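You operate a simulated robot arm through the tools that you are given. There is no shell and no other tool. Be economical: measure what you need, move in short steps, check, and stop when the job is done.

Carry out the task below with a simulated robot arm. There is one attempt and no reset: what you move stays moved.

## Task
Set the controls near the top of the wooden bench. At the end: the thumb screw of the blue collar is turned to free; the thumb screw of the cream collar is turned to free; the gold square bolt is turned to tight; the teal square bolt is turned to tight; whatever was shut is shut again. Leave all else as you found it, and nothing knocked over.
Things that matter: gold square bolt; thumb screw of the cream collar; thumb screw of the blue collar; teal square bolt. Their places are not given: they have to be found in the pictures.

The check looks at the end state, three seconds after you hand in, the way a careful person would. Anything else that was tipped, shoved, dropped, spilled or broken makes it a failure.

## Robot
A 6-joint arm with a two-finger parallel gripper, fixed in place. Base frame: the origin is at the foot of the arm, x ahead of it, y to its left, z up; the work surface is at about z = 82.5. Lengths are in cm, angles in rad, forces in N, time in s.
With the tool pointing down near the work surface it reaches from about 24 to 64 cm from the base axis. Its first joint turns from -1.152 to 1.152 rad. Payload 2.7 kg.
Tool frame: the origin (TCP) lies between the finger pads and is the grasp point; the fingertips stand 2.3 cm ahead of it; z points along the fingers, y is the line along which they close. Largest opening 9.4 cm; finger width 3.8, thickness 1; the body of the gripper, 5.4 by 9.6 cm, starts 3.9 cm behind the TCP.
Orientation is told as [roll, pitch, yaw] about the base's x, y, z axes, in that order, counted from this pose: with the fingers straight down and closing along the base's y, the tool's x points along the base's -x, its y along +y and its z along -z.

## Interface
- The arm moves only by the tool servo_tool. Its argument "increments" is a list of rows, each a list of 3 entries, a list of its own where there are three numbers: the finger opening in cm, from 0 to 9.4, then the shift along the tool's x, y, z in units of 200 mm (1.0 is 200 mm), then the turn, a rotation vector about the tool's x, y, z in units of 60 degrees (1.0 is 60 degrees). In form: [[claw, [x, y, z], [wx, wy, wz]], ...]. A call has 1 to 20 rows; each row is the pose to reach, as a shift and turn from the pose commanded when the call began, along the tool's axes at that moment. A call with a number of a shift or a turn outside -1 to 1 is refused whole. Rows are played at 5 a second. More than 5 cm and 0.15 rad between two rows, or a gripper value outside its range, and nothing of the call is played. Where a pose cannot be reached the arm comes as near as it can. A force on the tool above 40 N (or 10 N above the force at the start of the call, whichever is more), or a blocked arm, ends the call early, and 0.2 s more pass. The fingers move at their own pace (about 4.5 cm/s each) and stop on an object; they squeeze with about 21 N. The grip force told is the motor's: it shows also when the fingers shut on nothing. Time passes only in rows, and 0.2 s behind the last, so rows that repeat a pose let the fingers close. It gives the time, the measured TCP pose, the force on the tool (base axes), the opening and the grip force at its end, in the units of the frame above (readings bear some noise).
- Cameras (640 x 400 px; columns grow to the right, rows downward): "scene" is fixed at [8.51, -43.91, 140.67]; the picture's right is [0.69, -0.72, 0.00], its down [-0.39, -0.37, -0.84] and it looks along [0.61, 0.58, -0.54] (base axes); focal length 237 px, centre (320, 200). "wrist" rides on the gripper at [-3.9, 0, -4.4] in the tool frame; the picture's right is [0.00, -1.00, 0.00], its down [0.97, 0.00, -0.24] and it looks along [0.24, 0.00, 0.97] (tool axes); focal length 218 px, centre (320, 200).
- snapshot(camera): a new picture of that camera. It takes no simulated time.
- point_at(camera, pixels): for up to 12 pixels [column, row] of the newest picture of that camera ("zoom" is the newest enlarged one), the place [x, y, z] in the base frame of the surface seen there, good to about 0.2 cm. It takes no simulated time.
- enlarge(camera, box): a new picture of the part [left, top, right, bottom] of that camera's present view, enlarged. It takes no simulated time.
- close_job(): hands the job in; it is judged then, once.

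Go step by step. Measure first, check grasps and placings, and put right what went wrong. The budget is 60 turns and 30 pictures, counting those below and the enlarged ones. Unless the task says otherwise, let go and move clear before handing in, and close with one line.

The tools are called as name(argument=value, ...) on one line, values as JSON. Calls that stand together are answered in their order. servo_tool: Moves the arm, as the interface text tells. Its arguments: {"type":"object","properties":{"increments":{"type":"array","items":{"type":"array"}}},"required":["increments"]} The other tools are called the same way: snapshot (camera) takes a picture; point_at (camera, pixels) gives the place of the surface under pixels of a picture; enlarge (camera, box) takes an enlarged picture of a part of a camera's view; close_job () hands the job in.

At the start:

```text
clock: 0.0
position: [39.84, -1.76, 126.67]
tool_rot: [-0.001, -0.003, -0.001]
force: [0.5, 0.5, -0.2]
opening: 9.41
grasp_force: 0.1
```

scene: 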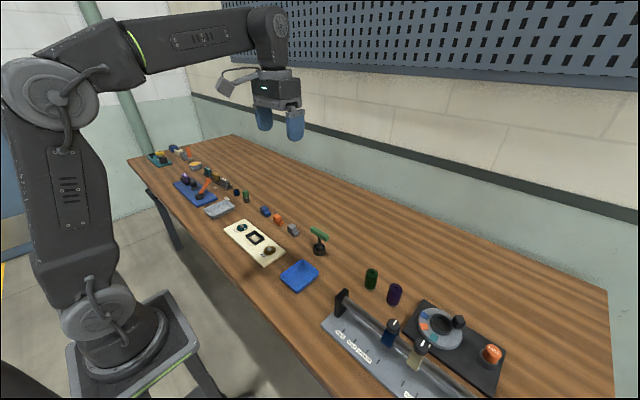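
wrist: 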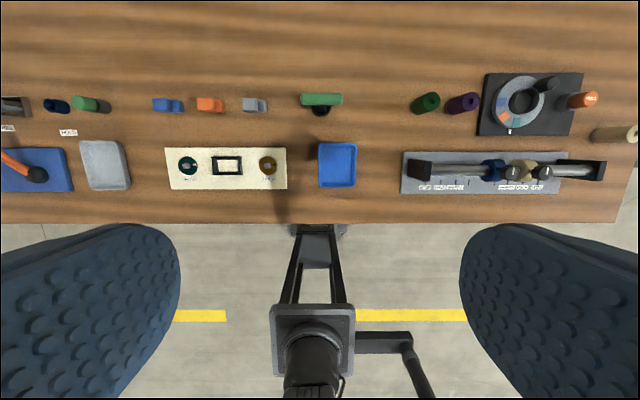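

The wrist view shows the rail with blue and cream collars (around px 490-545,170) and a cream panel with teal and gold bolts (187,165 and 267,165). I'll enlarge both.

enlarge(camera="wrist", box=[150, 130, 300, 210])

enlarge(camera="wrist", box=[395, 130, 625, 210])

enlarge(camera="scene", box=[310, 260, 510, 400])

enlarge(camera="scene", box=[210, 190, 340, 290])

point_at(camera="wrist", pixels=[[187, 165], [267, 165], [228, 165], [513, 172], [545, 172], [490, 172], [524, 170], [420, 170], [595, 170], [175, 185], [280, 185], [450, 170]])

```text
4.27 times, centred on (225, 170) of wrist
```

zoom: 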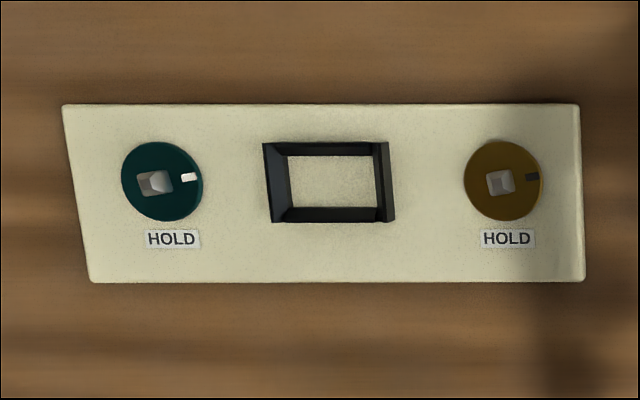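

```text
2.78 times, centred on (510, 170) of wrist
```

zoom: 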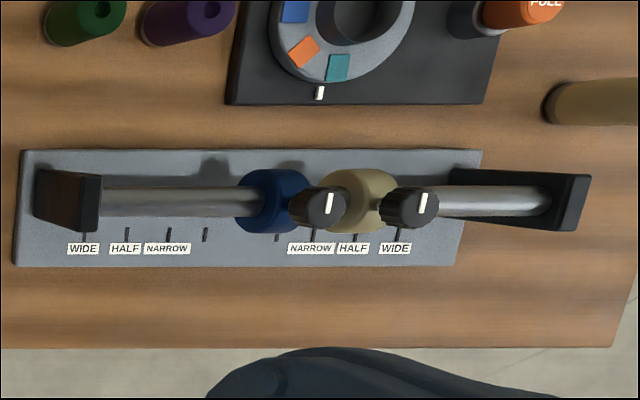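

```text
2.86 times, centred on (410, 330) of scene
```

zoom: 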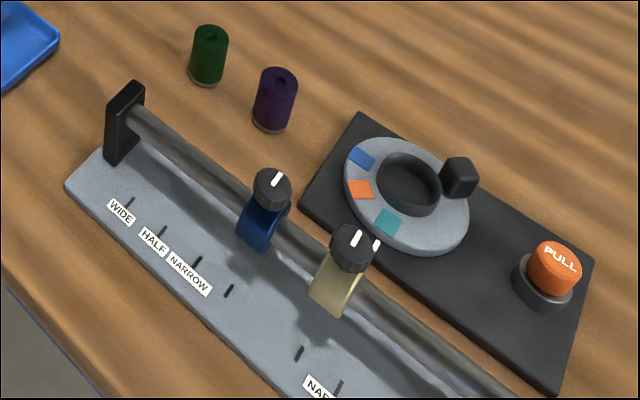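

```text
4.00 times, centred on (275, 240) of scene
```

zoom: 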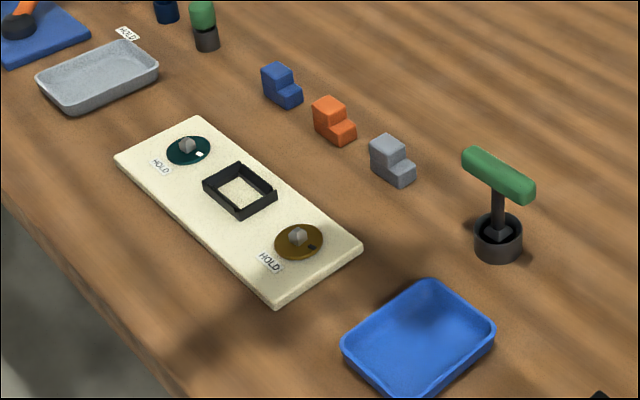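

```text
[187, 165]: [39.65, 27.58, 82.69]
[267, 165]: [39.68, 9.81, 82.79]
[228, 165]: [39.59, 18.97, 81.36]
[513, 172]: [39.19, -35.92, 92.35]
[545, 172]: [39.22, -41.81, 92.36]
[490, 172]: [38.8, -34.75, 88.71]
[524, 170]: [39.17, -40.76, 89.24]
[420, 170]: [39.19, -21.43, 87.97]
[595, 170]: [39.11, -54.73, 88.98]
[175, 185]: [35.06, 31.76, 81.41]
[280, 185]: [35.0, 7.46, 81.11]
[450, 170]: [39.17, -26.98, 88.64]
```

Both bolts have a square stud on a disc whose mark points to -y, with HOLD on the -x side, and a green T-key stands in a holder at (320,100). I'll move closer over the panel to inspect it.

servo_tool(increments=[[9.4, [0, 0.12, 0.15], [0, 0, 0]], [9.4, [0, 0.24, 0.3], [0, 0, 0]], [9.4, [0, 0.36, 0.45], [0, 0, 0]], [9.4, [0, 0.48, 0.6], [0, 0, 0]], [9.4, [0, 0.55, 0.75], [0, 0, 0]], [9.4, [0, 0.55, 0.9], [0, 0, 0]], [9.4, [0, 0.55, 0.9], [0, 0, 0]]])

snapshot(camera="wrist")

```text
clock: 1.6
position: [39.85, 9.58, 108.74]
tool_rot: [-0.003, -0.001, -0.001]
force: [-0.2, 0.0, -0.7]
opening: 9.38
grasp_force: 0.1
```

```text
23 pictures are left
```

wrist: 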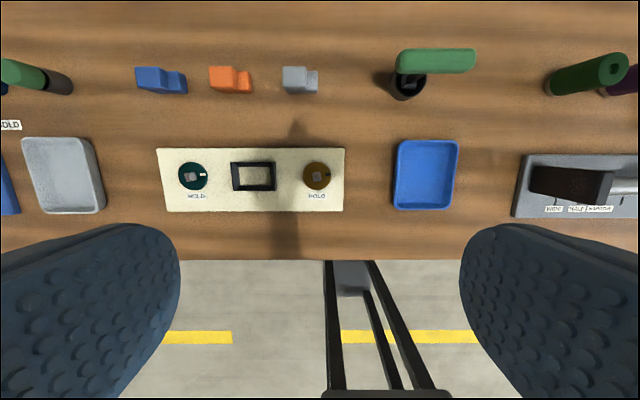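

enlarge(camera="wrist", box=[160, 145, 350, 215])

point_at(camera="wrist", pixels=[[192, 177], [188, 177], [316, 176], [326, 175], [330, 178], [400, 60], [474, 58], [402, 70], [435, 52], [405, 95], [436, 68], [408, 80]])

```text
3.37 times, centred on (255, 180) of wrist
```

zoom: 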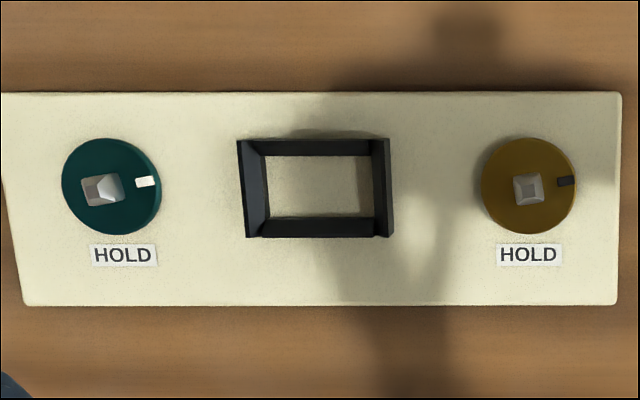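

```text
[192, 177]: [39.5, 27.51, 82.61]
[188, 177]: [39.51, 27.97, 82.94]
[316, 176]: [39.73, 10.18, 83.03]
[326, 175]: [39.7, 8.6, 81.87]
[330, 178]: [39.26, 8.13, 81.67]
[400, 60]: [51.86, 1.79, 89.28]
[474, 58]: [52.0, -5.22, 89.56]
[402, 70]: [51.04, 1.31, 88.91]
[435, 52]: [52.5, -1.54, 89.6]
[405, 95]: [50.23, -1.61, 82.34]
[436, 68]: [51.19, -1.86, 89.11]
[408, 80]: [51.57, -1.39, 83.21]
```

The gold stud is about 1 cm square and 1.2 cm tall at about (39.7, 10.1), top z 83. I'll descend above it to check alignment for gripping directly.

servo_tool(increments=[[4, [0.007, 0.025, 0.2], [0, 0, 0]], [4, [0.007, 0.025, 0.4], [0, 0, 0]], [4, [0.007, 0.025, 0.6], [0, 0, 0]], [4, [0.007, 0.025, 0.8], [0, 0, 0]], [4, [0.007, 0.025, 0.98], [0, 0, 0]], [4, [0.007, 0.025, 0.98], [0, 0, 0]]])

snapshot(camera="wrist")

```text
clock: 3.0
position: [39.68, 9.7, 88.72]
tool_rot: [-0.003, 0.0, -0.001]
force: [0.2, -0.1, 0.6]
opening: 4.0
grasp_force: 0.0
```

```text
21 pictures are left
```

wrist: 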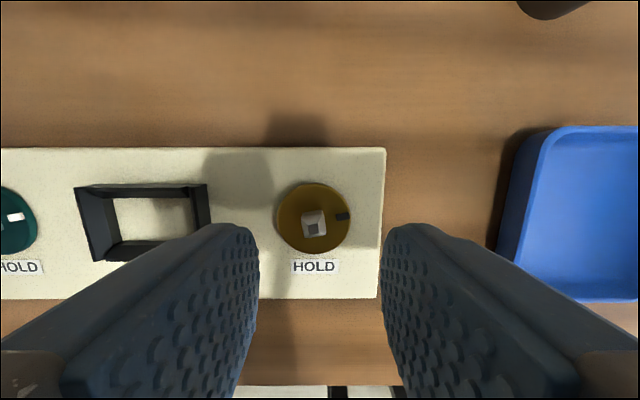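

point_at(camera="wrist", pixels=[[304, 213], [324, 213], [306, 234], [325, 234], [308, 230], [318, 230], [280, 215], [349, 215], [313, 185], [313, 252], [313, 230], [100, 140]])

enlarge(camera="wrist", box=[270, 175, 360, 260])

```text
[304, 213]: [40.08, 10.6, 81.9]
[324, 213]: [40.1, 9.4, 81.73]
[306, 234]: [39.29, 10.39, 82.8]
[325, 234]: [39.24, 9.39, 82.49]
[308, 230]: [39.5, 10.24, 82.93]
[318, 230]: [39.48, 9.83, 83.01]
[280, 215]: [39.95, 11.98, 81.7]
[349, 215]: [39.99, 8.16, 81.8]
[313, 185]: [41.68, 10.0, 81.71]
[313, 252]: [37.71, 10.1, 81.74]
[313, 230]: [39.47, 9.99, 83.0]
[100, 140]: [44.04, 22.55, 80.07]
```

```text
4.71 times, centred on (315, 218) of wrist
```

zoom: 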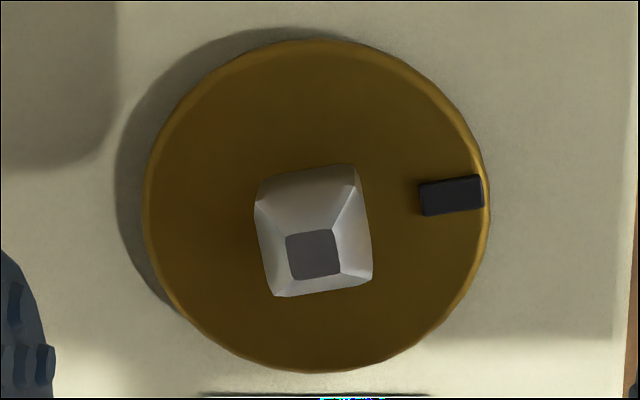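

Gold stud centre is (39.65, 10.03); it is chamfered at the top with a straight base z 81.8–82.5. I'll descend so the tips nearly reach the disc, and close on it.

servo_tool(increments=[[3, [0, 0.015, 0.1], [0, 0, 0]], [3, [0, 0.015, 0.19], [0, 0, 0]], [3, [0, 0.015, 0.215], [0, 0, 0]], [3, [0, 0.015, 0.228], [0, 0, 0]], [3, [0, 0.015, 0.228], [0, 0, 0]]])

```text
clock: 4.2
position: [39.76, 10.0, 84.44]
tool_rot: [-0.001, -0.001, -0.003]
force: [0.0, 0.3, 0.3]
opening: 3.01
grasp_force: 0.1
```

servo_tool(increments=[[0.5, [0, 0, 0.008], [0, 0, 0]], [0.5, [0, 0, 0.008], [0, 0, 0]], [0.5, [0, 0, 0.008], [0, 0, 0]], [0.5, [0, 0, 0.008], [0, 0, 0]], [0.5, [0, 0, 0.008], [0, 0, 0]]])

```text
clock: 5.4
position: [39.69, 10.05, 84.23]
tool_rot: [-0.004, 0.002, -0.003]
force: [-1.8, -23.3, 8.3]
opening: 1.16
grasp_force: 45.5
```

The fingers hold the stud (opening 1.16) with a side force of -23 N in y, so I'll shift slightly to -y and start turning clockwise.

servo_tool(increments=[[0.5, [0, -0.004, 0], [0, 0, 0]], [0.5, [0, -0.004, 0], [0, 0, 0.07]], [0.5, [0, -0.004, 0], [0, 0, 0.14]], [0.5, [0, -0.004, 0], [0, 0, 0.21]], [0.5, [0, -0.004, 0], [0, 0, 0.28]], [0.5, [0, -0.004, 0], [0, 0, 0.35]]])

snapshot(camera="wrist")

```text
clock: 6.8
position: [39.62, 9.9, 84.19]
tool_rot: [-0.004, 0.001, -0.37]
force: [-5.2, -19.1, -14.9]
opening: 1.18
grasp_force: 45.3
```

```text
19 pictures are left
```

wrist: 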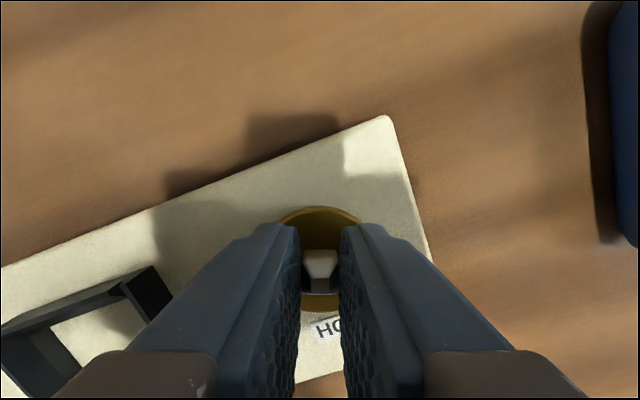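

The opening stays at 1.18 and the stud looks aligned with the fingers, so it is turning. I'll continue.

servo_tool(increments=[[0.5, [0, -0.002, 0], [0, 0, 0.1]], [0.5, [0, -0.002, 0], [0, 0, 0.2]], [0.5, [0, -0.002, 0], [0, 0, 0.3]], [0.5, [0, -0.002, 0], [0, 0, 0.4]], [0.5, [0, -0.002, 0], [0, 0, 0.5]], [0.5, [0, -0.002, 0], [0, 0, 0.6]], [0.5, [0, -0.002, 0], [0, 0, 0.7]], [0.5, [0, -0.002, 0], [0, 0, 0.8]]])

```text
clock: 8.6
position: [39.64, 9.78, 84.16]
tool_rot: [-0.002, -0.001, -1.211]
force: [-5.4, -23.6, -15.8]
opening: 1.19
grasp_force: 44.9
```

servo_tool(increments=[[0.5, [0, 0, 0], [0, 0, 0.1]], [0.5, [0, 0, 0], [0, 0, 0.2]], [0.5, [0, 0, 0], [0, 0, 0.3]], [0.5, [0, 0, 0], [0, 0, 0.36]], [0.5, [0, 0, 0], [0, 0, 0.36]]])

snapshot(camera="wrist")

```text
clock: 9.8
position: [39.54, 9.8, 84.2]
tool_rot: [-0.004, -0.003, -1.582]
force: [-9.3, -20.9, -13.8]
opening: 1.18
grasp_force: 44.9
```

```text
18 pictures are left
```

wrist: 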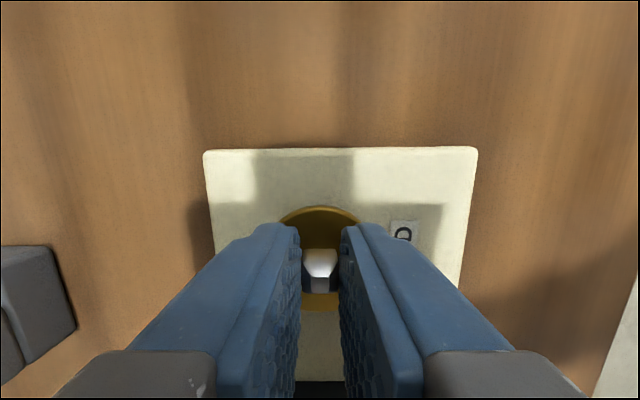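

servo_tool(increments=[[3, [0, 0, 0], [0, 0, 0]], [3, [0, 0, 0], [0, 0, 0]], [3, [0, 0, -0.1], [0, 0, 0]], [3, [0, 0, -0.3], [0, 0, 0]], [3, [0, 0, -0.5], [0, 0, 0]], [3, [0, 0, -0.5], [0, 0, 0]]])

enlarge(camera="wrist", box=[200, 100, 440, 250])

```text
clock: 11.2
position: [39.43, 9.95, 94.13]
tool_rot: [-0.001, -0.001, -1.584]
force: [-0.2, -0.3, -0.1]
opening: 3.0
grasp_force: 0.0
```

```text
2.67 times, centred on (320, 175) of wrist
```

zoom: 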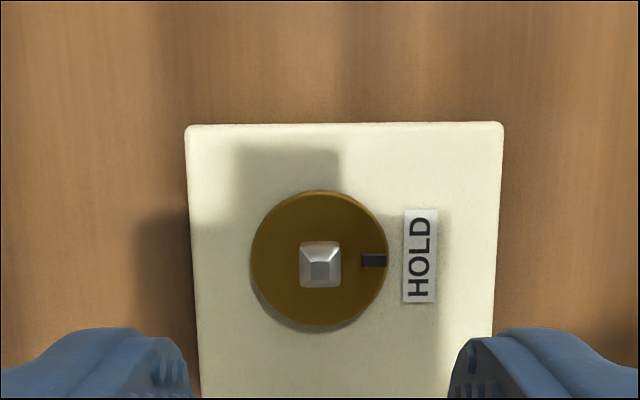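

The gold mark now points at HOLD, so the direct grip works. I'll move over the teal bolt and unwind the wrist.

servo_tool(increments=[[3, [0.12, 0, 0], [0, 0, -0.13]], [3, [0.24, 0, 0], [0, 0, -0.26]], [3, [0.36, 0, 0], [0, 0, -0.39]], [3, [0.48, 0, 0], [0, 0, -0.52]], [3, [0.6, 0, 0], [0, 0, -0.65]], [3, [0.72, 0, 0], [0, 0, -0.78]], [3, [0.82, 0, 0], [0, 0, -0.9]], [3, [0.88, 0, 0], [0, 0, -1.0]], [3, [0.88, 0, 0], [0, 0, -1.0]]])

servo_tool(increments=[[3, [0, 0, 0], [0, 0, -0.13]], [3, [0, 0, 0], [0, 0, -0.26]], [3, [0, 0, 0], [0, 0, -0.39]], [3, [0, 0, 0], [0, 0, -0.51]], [3, [0, 0, 0], [0, 0, -0.51]]])

enlarge(camera="wrist", box=[200, 100, 440, 250])

```text
clock: 13.2
position: [39.96, 27.83, 94.29]
tool_rot: [0.001, -0.001, -0.534]
force: [-0.4, -1.2, -0.2]
opening: 3.0
grasp_force: 0.0
```

```text
clock: 14.4
position: [40.07, 27.67, 94.18]
tool_rot: [-0.001, -0.002, -0.001]
force: [0.3, 0.1, 0.5]
opening: 2.98
grasp_force: 0.1
```

```text
2.67 times, centred on (320, 175) of wrist
```

zoom: 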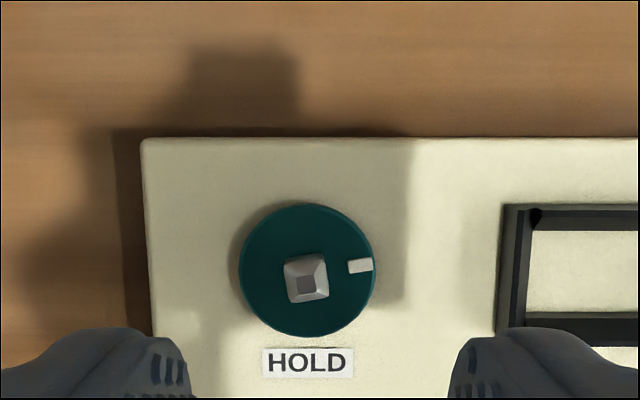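

point_at(camera="zoom", pixels=[[307, 285], [240, 270], [375, 270], [307, 204], [307, 337], [360, 266], [307, 270]])

```text
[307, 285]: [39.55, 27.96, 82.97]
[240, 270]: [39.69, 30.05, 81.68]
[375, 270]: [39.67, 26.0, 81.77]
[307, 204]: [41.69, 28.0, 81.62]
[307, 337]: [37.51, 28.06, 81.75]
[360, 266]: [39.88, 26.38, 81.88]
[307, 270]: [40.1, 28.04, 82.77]
```

Teal stud centre is (39.6, 28.0), rotated about 7° counter-clockwise. I'll descend with a matching small turn and re-read.

servo_tool(increments=[[3, [0.019, 0.013, 0.1], [0, 0, -0.1]], [3, [0.019, 0.013, 0.3], [0, 0, -0.1]], [3, [0.019, 0.013, 0.45], [0, 0, -0.1]], [3, [0.019, 0.013, 0.485], [0, 0, -0.1]], [3, [0.019, 0.013, 0.498], [0, 0, -0.1]], [3, [0.019, 0.013, 0.498], [0, 0, -0.1]]])

servo_tool(increments=[[3, [0, 0, 0], [0, 0, 0]]])

```text
clock: 15.8
position: [39.47, 27.77, 84.36]
tool_rot: [-0.002, -0.002, 0.101]
force: [0.2, -0.7, -0.1]
opening: 3.03
grasp_force: 0.0
```

```text
clock: 16.2
position: [39.53, 27.78, 84.37]
tool_rot: [0.0, -0.003, 0.103]
force: [0.3, -0.5, 0.1]
opening: 3.0
grasp_force: 0.0
```

servo_tool(increments=[[3, [-0.004, 0.01, 0.007], [0, 0, 0]], [0.5, [-0.004, 0.01, 0.007], [0, 0, 0]], [0.5, [-0.004, 0.01, 0.007], [0, 0, 0]], [0.5, [-0.004, 0.01, 0.007], [0, 0, 0]], [0.5, [-0.004, 0.01, 0.007], [0, 0, 0]]])

```text
clock: 17.4
position: [39.56, 28.08, 84.18]
tool_rot: [-0.001, -0.001, 0.103]
force: [1.7, -1.4, 0.6]
opening: 1.18
grasp_force: 45.5
```

The grip on the teal stud is clean (opening 1.18, small forces). I'll turn it clockwise in two calls, about 98° in all.

servo_tool(increments=[[0.5, [0, 0, 0], [0, 0, 0.1]], [0.5, [0, 0, 0], [0, 0, 0.2]], [0.5, [0, 0, 0], [0, 0, 0.3]], [0.5, [0, 0, 0], [0, 0, 0.4]], [0.5, [0, 0, 0], [0, 0, 0.5]], [0.5, [0, 0, 0], [0, 0, 0.6]], [0.5, [0, 0, 0], [0, 0, 0.7]], [0.5, [0, 0, 0], [0, 0, 0.8]], [0.5, [0, 0, 0], [0, 0, 0.9]], [0.5, [0, 0, 0], [0, 0, 1.0]]])

servo_tool(increments=[[0.5, [0, 0, 0], [0, 0, 0.1]], [0.5, [0, 0, 0], [0, 0, 0.2]], [0.5, [0, 0, 0], [0, 0, 0.3]], [0.5, [0, 0, 0], [0, 0, 0.4]], [0.5, [0, 0, 0], [0, 0, 0.5]], [0.5, [0, 0, 0], [0, 0, 0.6]], [0.5, [0, 0, 0], [0, 0, 0.62]], [0.5, [0, 0, 0], [0, 0, 0.62]]])

```text
clock: 19.6
position: [39.6, 27.96, 84.12]
tool_rot: [-0.004, -0.003, -0.947]
force: [-10.6, -18.4, 17.2]
opening: 1.22
grasp_force: 45.5
```

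```text
clock: 21.4
position: [39.52, 28.0, 84.15]
tool_rot: [-0.004, -0.005, -1.593]
force: [-13.8, -22.6, 20.7]
opening: 1.19
grasp_force: 44.9
```

servo_tool(increments=[[3, [0, 0, 0], [0, 0, 0]], [3, [0, 0, 0], [0, 0, 0]], [3, [0, 0, -0.1], [0, 0, 0]], [3, [0, 0, -0.3], [0, 0, 0]], [3, [0, 0, -0.5], [0, 0, 0]], [3, [0, 0, -0.5], [0, 0, 0]]])

enlarge(camera="wrist", box=[200, 100, 440, 250])

```text
clock: 22.8
position: [39.47, 28.07, 94.2]
tool_rot: [0.002, -0.001, -1.594]
force: [-0.3, 0.1, 0.2]
opening: 3.03
grasp_force: 0.2
```

```text
2.67 times, centred on (320, 175) of wrist
```

zoom: 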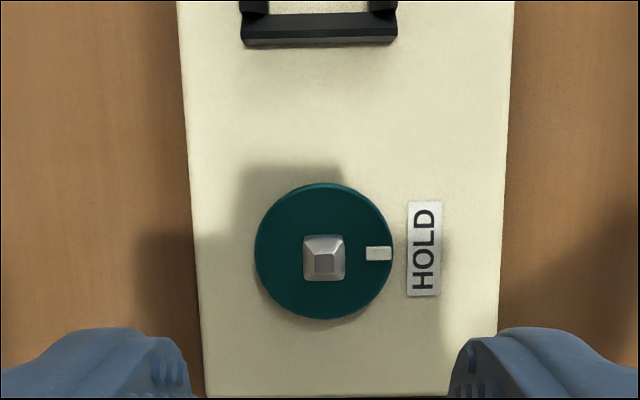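

The teal mark points to HOLD too. Next I'll rise and travel toward the rail at y ≈ -36, keeping the yaw.

servo_tool(increments=[[3, [0, 0, -0.2], [0, 0, 0]], [3, [-0.1, 0, -0.4], [0, 0, 0]], [3, [-0.32, 0, -0.45], [0, 0, 0]], [3, [-0.55, 0, -0.45], [0, 0, 0]], [3, [-0.78, 0, -0.45], [0, 0, 0]], [3, [-1.0, 0, -0.45], [0, 0, 0]]])

servo_tool(increments=[[5, [-0.22, 0, -0.1], [0, 0, 0.02]], [5, [-0.44, 0, -0.15], [0, 0, 0.02]], [5, [-0.66, 0, -0.15], [0, 0, 0.02]], [5, [-0.88, 0, -0.15], [0, 0, 0.02]], [5, [-1.0, 0, -0.15], [0, 0, 0.02]]])

servo_tool(increments=[[5, [-0.22, 0, 0], [0, 0, 0]], [5, [-0.44, 0, 0], [0, 0, 0]], [5, [-0.66, 0, 0], [0, 0, 0]], [5, [-0.88, 0, 0], [0, 0, 0]], [5, [-1.0, 0, 0], [0, 0, 0]], [5, [-1.0, 0, 0], [0, 0, 0]]])

snapshot(camera="wrist")

```text
clock: 24.2
position: [39.11, 8.24, 103.31]
tool_rot: [0.0, -0.003, -1.591]
force: [1.0, 0.4, 0.5]
opening: 2.99
grasp_force: 0.1
```

```text
clock: 25.4
position: [38.5, -11.76, 106.19]
tool_rot: [0.002, -0.002, -1.613]
force: [-0.4, 0.6, 0.1]
opening: 5.01
grasp_force: 0.1
```

```text
clock: 26.8
position: [37.81, -31.8, 106.09]
tool_rot: [0.002, -0.001, -1.615]
force: [-0.6, 1.0, 0.3]
opening: 5.01
grasp_force: 0.0
```

```text
14 pictures are left
```

wrist: 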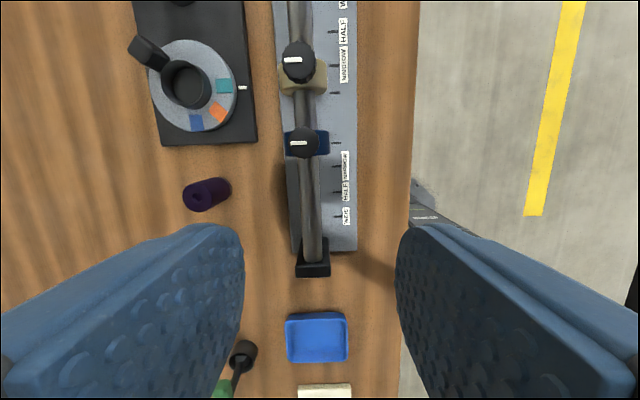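

enlarge(camera="wrist", box=[240, 20, 380, 180])

point_at(camera="wrist", pixels=[[303, 142], [298, 61], [290, 142], [318, 143], [303, 129], [303, 156], [283, 61], [314, 61], [299, 43], [299, 80], [302, 200], [325, 143]])

```text
2.50 times, centred on (310, 100) of wrist
```

zoom: 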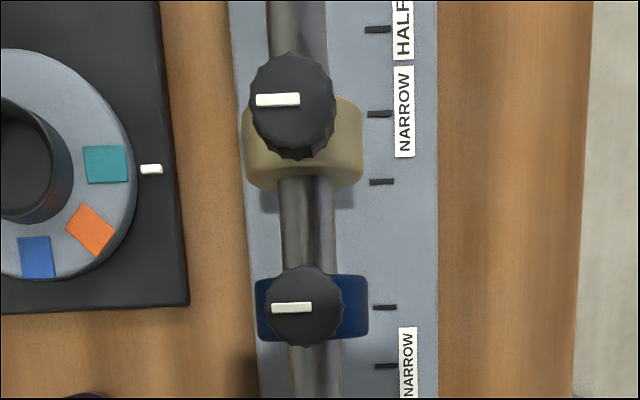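

```text
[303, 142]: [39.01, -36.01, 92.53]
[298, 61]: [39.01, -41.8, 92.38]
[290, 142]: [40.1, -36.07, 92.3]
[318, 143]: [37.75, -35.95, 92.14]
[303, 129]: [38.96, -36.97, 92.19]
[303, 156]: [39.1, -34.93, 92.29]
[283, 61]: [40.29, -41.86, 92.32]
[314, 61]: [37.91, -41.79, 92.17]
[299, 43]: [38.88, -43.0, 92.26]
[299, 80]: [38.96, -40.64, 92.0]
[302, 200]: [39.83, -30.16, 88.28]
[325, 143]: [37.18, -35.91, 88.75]
```

Blue knob: centre (39.0, -36.0), top 92.4, diameter ~2.4, mark towards +x. I'll move above it.

servo_tool(increments=[[5, [-0.207, 0.069, 0.1], [0, 0, 0]], [5, [-0.207, 0.069, 0.3], [0, 0, 0]], [5, [-0.207, 0.069, 0.45], [0, 0, 0]], [5, [-0.207, 0.069, 0.53], [0, 0, 0]], [5, [-0.207, 0.069, 0.53], [0, 0, 0]], [5, [-0.207, 0.069, 0.53], [0, 0, 0]]])

snapshot(camera="wrist")

enlarge(camera="scene", box=[350, 290, 470, 390])

```text
clock: 28.2
position: [39.06, -35.91, 95.5]
tool_rot: [0.002, -0.001, -1.615]
force: [-0.5, 0.7, -0.3]
opening: 5.01
grasp_force: 0.1
```

```text
12 pictures are left
```

wrist: 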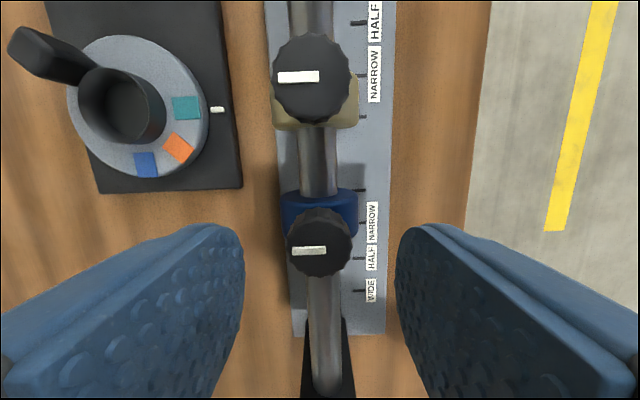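

```text
4.00 times, centred on (410, 340) of scene
```

zoom: 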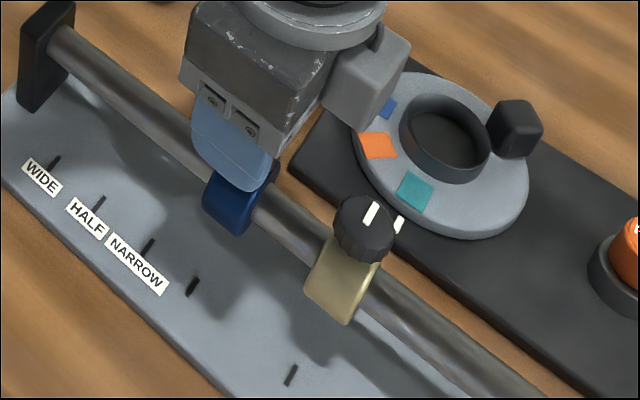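

The knob is centred between the fingers (320,242). I'll descend 2 cm and close.

servo_tool(increments=[[5, [0, 0, 0.05], [0, 0, 0]], [5, [0, 0, 0.1], [0, 0, 0]], [3.5, [0, 0, 0.1], [0, 0, 0]], [2, [0, 0, 0.1], [0, 0, 0]], [1.5, [0, 0, 0.1], [0, 0, 0]], [1.5, [0, 0, 0.1], [0, 0, 0]]])

```text
clock: 29.6
position: [39.08, -35.93, 93.44]
tool_rot: [0.003, -0.002, -1.614]
force: [6.1, -0.6, -3.0]
opening: 2.51
grasp_force: 44.9
```

Gripped at 2.51 with little side force. I'll turn 40° counter-clockwise and watch.

servo_tool(increments=[[1.5, [0, 0.001, 0], [0, 0, -0.1]], [1.5, [0, 0.001, 0], [0, 0, -0.2]], [1.5, [0, 0.001, 0], [0, 0, -0.3]], [1.5, [0, 0.001, 0], [0, 0, -0.4]], [1.5, [0, 0.001, 0], [0, 0, -0.5]], [1.5, [0, 0.001, 0], [0, 0, -0.6]], [1.5, [0, 0.001, 0], [0, 0, -0.7]], [1.5, [0, 0.001, 0], [0, 0, -0.7]]])

snapshot(camera="wrist")

```text
clock: 31.4
position: [39.04, -36.0, 93.5]
tool_rot: [0.0, 0.003, -0.879]
force: [1.3, -1.8, -24.6]
opening: 2.49
grasp_force: 45.6
```

```text
10 pictures are left
```

wrist: 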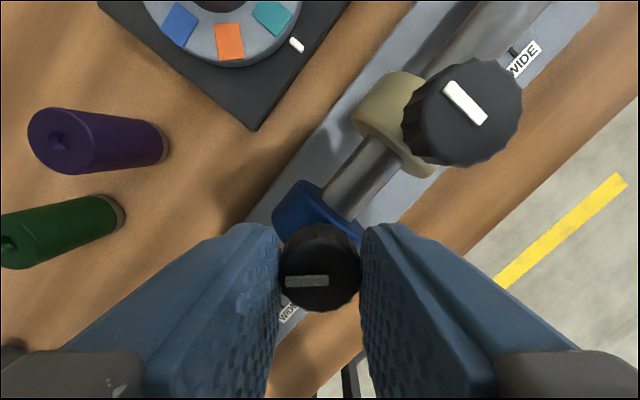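

The knob turns with the gripper (its mark is still horizontal in the picture). I'll continue past 90° in total.

servo_tool(increments=[[1.5, [0, 0, 0], [0, 0, -0.1]], [1.5, [0, 0, 0], [0, 0, -0.2]], [1.5, [0, 0, 0], [0, 0, -0.3]], [1.5, [0, 0, 0], [0, 0, -0.4]], [1.5, [0, 0, 0], [0, 0, -0.5]], [1.5, [0, 0, 0], [0, 0, -0.6]], [1.5, [0, 0, 0], [0, 0, -0.7]], [1.5, [0, 0, 0], [0, 0, -0.8]], [1.5, [0, 0, 0], [0, 0, -0.86]], [1.5, [0, 0, 0], [0, 0, -0.86]]])

snapshot(camera="wrist")

```text
clock: 33.6
position: [38.99, -36.05, 93.59]
tool_rot: [0.004, 0.003, 0.021]
force: [-12.0, 18.3, -3.9]
opening: 2.5
grasp_force: 44.5
```

```text
9 pictures are left
```

wrist: 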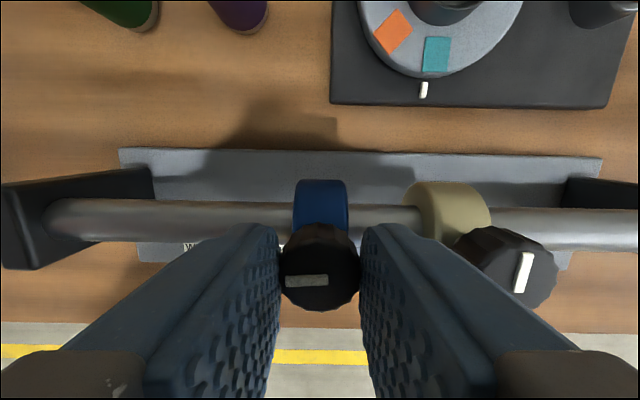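

The mark has gone about 94° and points to +y with no slip yet. I'll go on to find the stop.

servo_tool(increments=[[1.5, [0, 0, 0], [0, 0, -0.1]], [1.5, [0, 0, 0], [0, 0, -0.2]], [1.5, [0, 0, 0], [0, 0, -0.3]], [1.5, [0, 0, 0], [0, 0, -0.4]], [1.5, [0, 0, 0], [0, 0, -0.5]], [1.5, [0, 0, 0], [0, 0, -0.5]]])

snapshot(camera="wrist")

```text
clock: 35.0
position: [38.96, -35.97, 93.63]
tool_rot: [-0.002, -0.001, 0.546]
force: [-1.5, 25.5, -0.4]
opening: 2.47
grasp_force: 44.5
```

```text
8 pictures are left
```

wrist: 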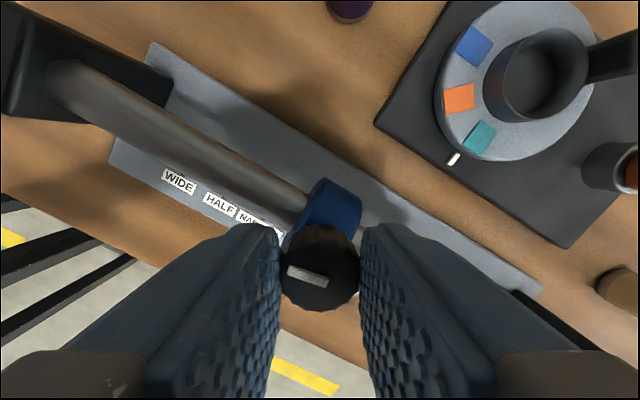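

The mark is now tilted about 18° in the picture, so the knob slipped at its stop around 106°, which is fully free. I'll release and look.

servo_tool(increments=[[4.5, [0, 0, 0], [0, 0, 0]], [4.5, [0, 0, 0], [0, 0, 0]], [4.5, [0, 0, -0.1], [0, 0, 0]], [4.5, [0, 0, -0.3], [0, 0, 0]], [4.5, [0, 0, -0.4], [0, 0, 0]], [4.5, [0, 0, -0.4], [0, 0, 0]]])

snapshot(camera="wrist")

```text
clock: 36.4
position: [39.12, -35.91, 101.78]
tool_rot: [-0.002, -0.001, 0.542]
force: [0.0, 0.7, 0.7]
opening: 4.51
grasp_force: 0.2
```

```text
7 pictures are left
```

wrist: 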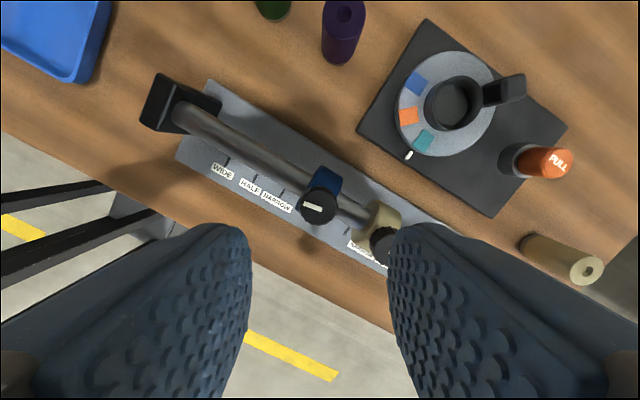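

point_at(camera="wrist", pixels=[[305, 204], [321, 209], [313, 207], [318, 190], [382, 237]])

```text
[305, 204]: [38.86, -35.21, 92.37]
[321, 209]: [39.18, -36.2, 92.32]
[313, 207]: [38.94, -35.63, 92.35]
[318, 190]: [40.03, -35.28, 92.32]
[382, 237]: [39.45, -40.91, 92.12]
```

The blue mark now points ~108° from where it was and its collar didn't move. I'll move above the cream knob (39.0, -41.8) and wind the wrist back to about -1.3.

servo_tool(increments=[[4.5, [0.05, -0.08, 0], [0, 0, 0.13]], [4.5, [0.1, -0.16, 0], [0, 0, 0.26]], [4.5, [0.156, -0.25, 0], [0, 0, 0.39]], [4.5, [0.156, -0.25, 0], [0, 0, 0.52]], [4.5, [0.156, -0.25, 0], [0, 0, 0.65]], [4.5, [0.156, -0.25, 0], [0, 0, 0.78]], [4.5, [0.156, -0.25, 0], [0, 0, 0.91]], [4.5, [0.156, -0.25, 0], [0, 0, 1.0]], [4.5, [0.156, -0.25, 0], [0, 0, 1.0]]])

servo_tool(increments=[[4.5, [0, 0, 0], [0, 0, 0.13]], [4.5, [0, 0, 0], [0, 0, 0.26]], [4.5, [0, 0, 0], [0, 0, 0.39]], [4.5, [0, 0, 0], [0, 0, 0.52]], [4.5, [0, 0, 0], [0, 0, 0.65]], [4.5, [0, 0, 0], [0, 0, 0.76]], [4.5, [0, 0, 0], [0, 0, 0.76]], [4.5, [0, 0, 0], [0, 0, 0.76]]])

snapshot(camera="wrist")

```text
clock: 38.4
position: [39.06, -41.9, 101.67]
tool_rot: [0.0, -0.001, -0.507]
force: [-0.1, -0.6, -0.3]
opening: 4.48
grasp_force: 0.0
```

```text
clock: 40.2
position: [39.16, -41.94, 101.64]
tool_rot: [-0.001, -0.002, -1.299]
force: [-0.1, 1.0, -0.4]
opening: 4.51
grasp_force: 0.0
```

```text
6 pictures are left
```

wrist: 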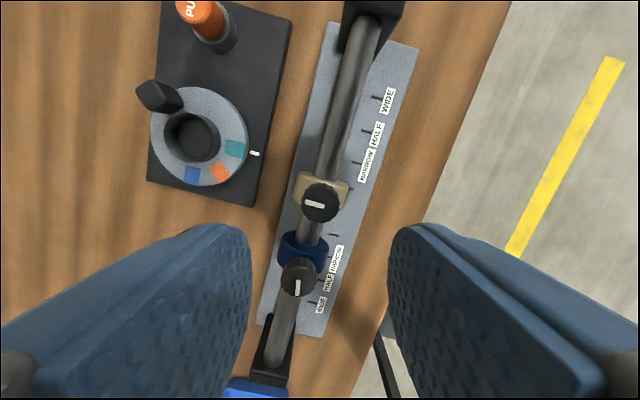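

point_at(camera="wrist", pixels=[[304, 200], [337, 207], [323, 186], [317, 219], [320, 202]])

```text
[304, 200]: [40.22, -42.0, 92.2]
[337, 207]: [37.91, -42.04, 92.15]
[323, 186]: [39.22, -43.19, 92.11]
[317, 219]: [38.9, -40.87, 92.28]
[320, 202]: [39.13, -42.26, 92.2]
```

The cream knob is centred under the tool at (39.05, -42.0). I'll descend to 93.45 and close.

servo_tool(increments=[[4.5, [0, -0.003, 0.15], [0, 0, 0]], [4.5, [0, -0.003, 0.3], [0, 0, 0]], [4.5, [0, -0.003, 0.38], [0, 0, 0]], [4.5, [0, -0.003, 0.41], [0, 0, 0]], [3.5, [0, -0.003, 0.41], [0, 0, 0]], [2, [0, -0.003, 0.41], [0, 0, 0]], [1.5, [0, -0.003, 0.41], [0, 0, 0]], [1.5, [0, -0.003, 0.41], [0, 0, 0]]])

```text
clock: 42.0
position: [38.88, -41.78, 93.47]
tool_rot: [0.0, -0.002, -1.301]
force: [0.4, -0.3, -3.5]
opening: 2.51
grasp_force: 45.2
```

The grip is clean (2.51). I'll turn 60° counter-clockwise, then about 60° more to reach the stop.

servo_tool(increments=[[1.5, [0, 0, 0], [0, 0, -0.1]], [1.5, [0, 0, 0], [0, 0, -0.2]], [1.5, [0, 0, 0], [0, 0, -0.3]], [1.5, [0, 0, 0], [0, 0, -0.4]], [1.5, [0, 0, 0], [0, 0, -0.5]], [1.5, [0, 0, 0], [0, 0, -0.6]], [1.5, [0, 0, 0], [0, 0, -0.7]], [1.5, [0, 0, 0], [0, 0, -0.8]], [1.5, [0, 0, 0], [0, 0, -0.9]], [1.5, [0, 0, 0], [0, 0, -1.0]]])

servo_tool(increments=[[1.5, [0, 0, 0], [0, 0, -0.1]], [1.5, [0, 0, 0], [0, 0, -0.2]], [1.5, [0, 0, 0], [0, 0, -0.3]], [1.5, [0, 0, 0], [0, 0, -0.4]], [1.5, [0, 0, 0], [0, 0, -0.5]], [1.5, [0, 0, 0], [0, 0, -0.6]], [1.5, [0, 0, 0], [0, 0, -0.7]], [1.5, [0, 0, 0], [0, 0, -0.8]], [1.5, [0, 0, 0], [0, 0, -0.85]], [1.5, [0, 0, 0], [0, 0, -0.85]]])

snapshot(camera="wrist")

```text
clock: 44.2
position: [38.84, -42.06, 93.45]
tool_rot: [-0.002, 0.0, -0.253]
force: [-18.6, -0.5, -9.2]
opening: 2.54
grasp_force: 44.2
```

```text
clock: 46.4
position: [38.95, -42.01, 93.43]
tool_rot: [-0.001, 0.0, 0.638]
force: [-15.4, -0.8, -11.7]
opening: 2.49
grasp_force: 44.7
```

```text
5 pictures are left
```

wrist: 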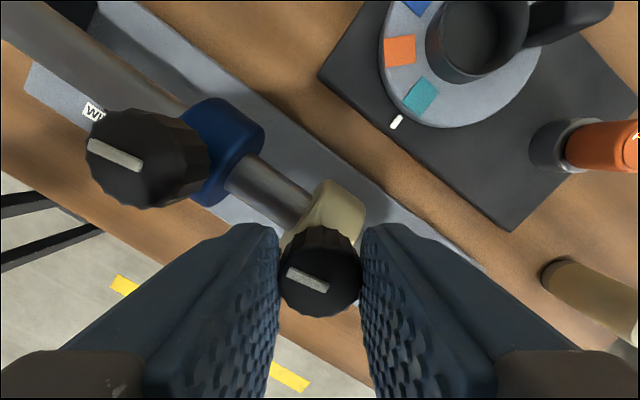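

The cream mark is parallel to the blue one, so it is at the same free position. I'll release and rise clear.

servo_tool(increments=[[4.5, [0, 0, 0], [0, 0, 0]], [4.5, [0, 0, 0], [0, 0, 0]], [4.5, [0, 0, -0.1], [0, 0, 0]], [4.5, [0, 0, -0.3], [0, 0, 0]], [4.5, [0, 0, -0.5], [0, 0, 0]], [4.5, [0, 0, -0.7], [0, 0, 0]], [4.5, [0, 0, -0.9], [0, 0, 0]], [4.5, [0, 0, -0.9], [0, 0, 0]]])

snapshot(camera="wrist")

snapshot(camera="scene")

```text
clock: 48.2
position: [38.84, -41.99, 111.68]
tool_rot: [-0.001, 0.001, 0.637]
force: [-0.9, 0.0, -0.1]
opening: 4.5
grasp_force: 0.1
```

```text
4 pictures are left
```

wrist: 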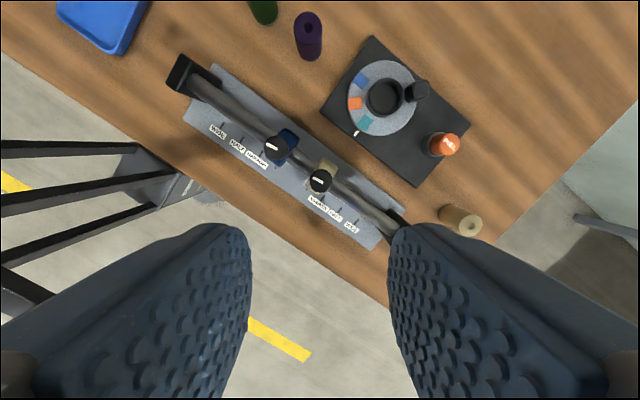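

```text
3 pictures are left
```

scene: 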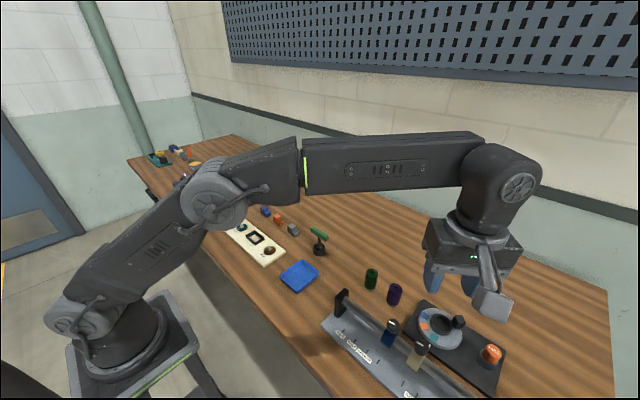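

point_at(camera="wrist", pixels=[[276, 149], [320, 181]])

```text
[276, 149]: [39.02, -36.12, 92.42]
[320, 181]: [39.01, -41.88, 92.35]
```

The knobs are still at (39.0, -36.1) and (39.0, -41.9), so the collars haven't moved, and both bolt marks point at HOLD. The arm is clear, so I'm handing in.

close_job()

```text
The job is handed in.
```

I turned both thumb screws counter-clockwise to free and both square bolts clockwise until their marks point at HOLD, which I took to mean tight. I opened nothing, so nothing needed shutting, and nothing else was moved or knocked over.
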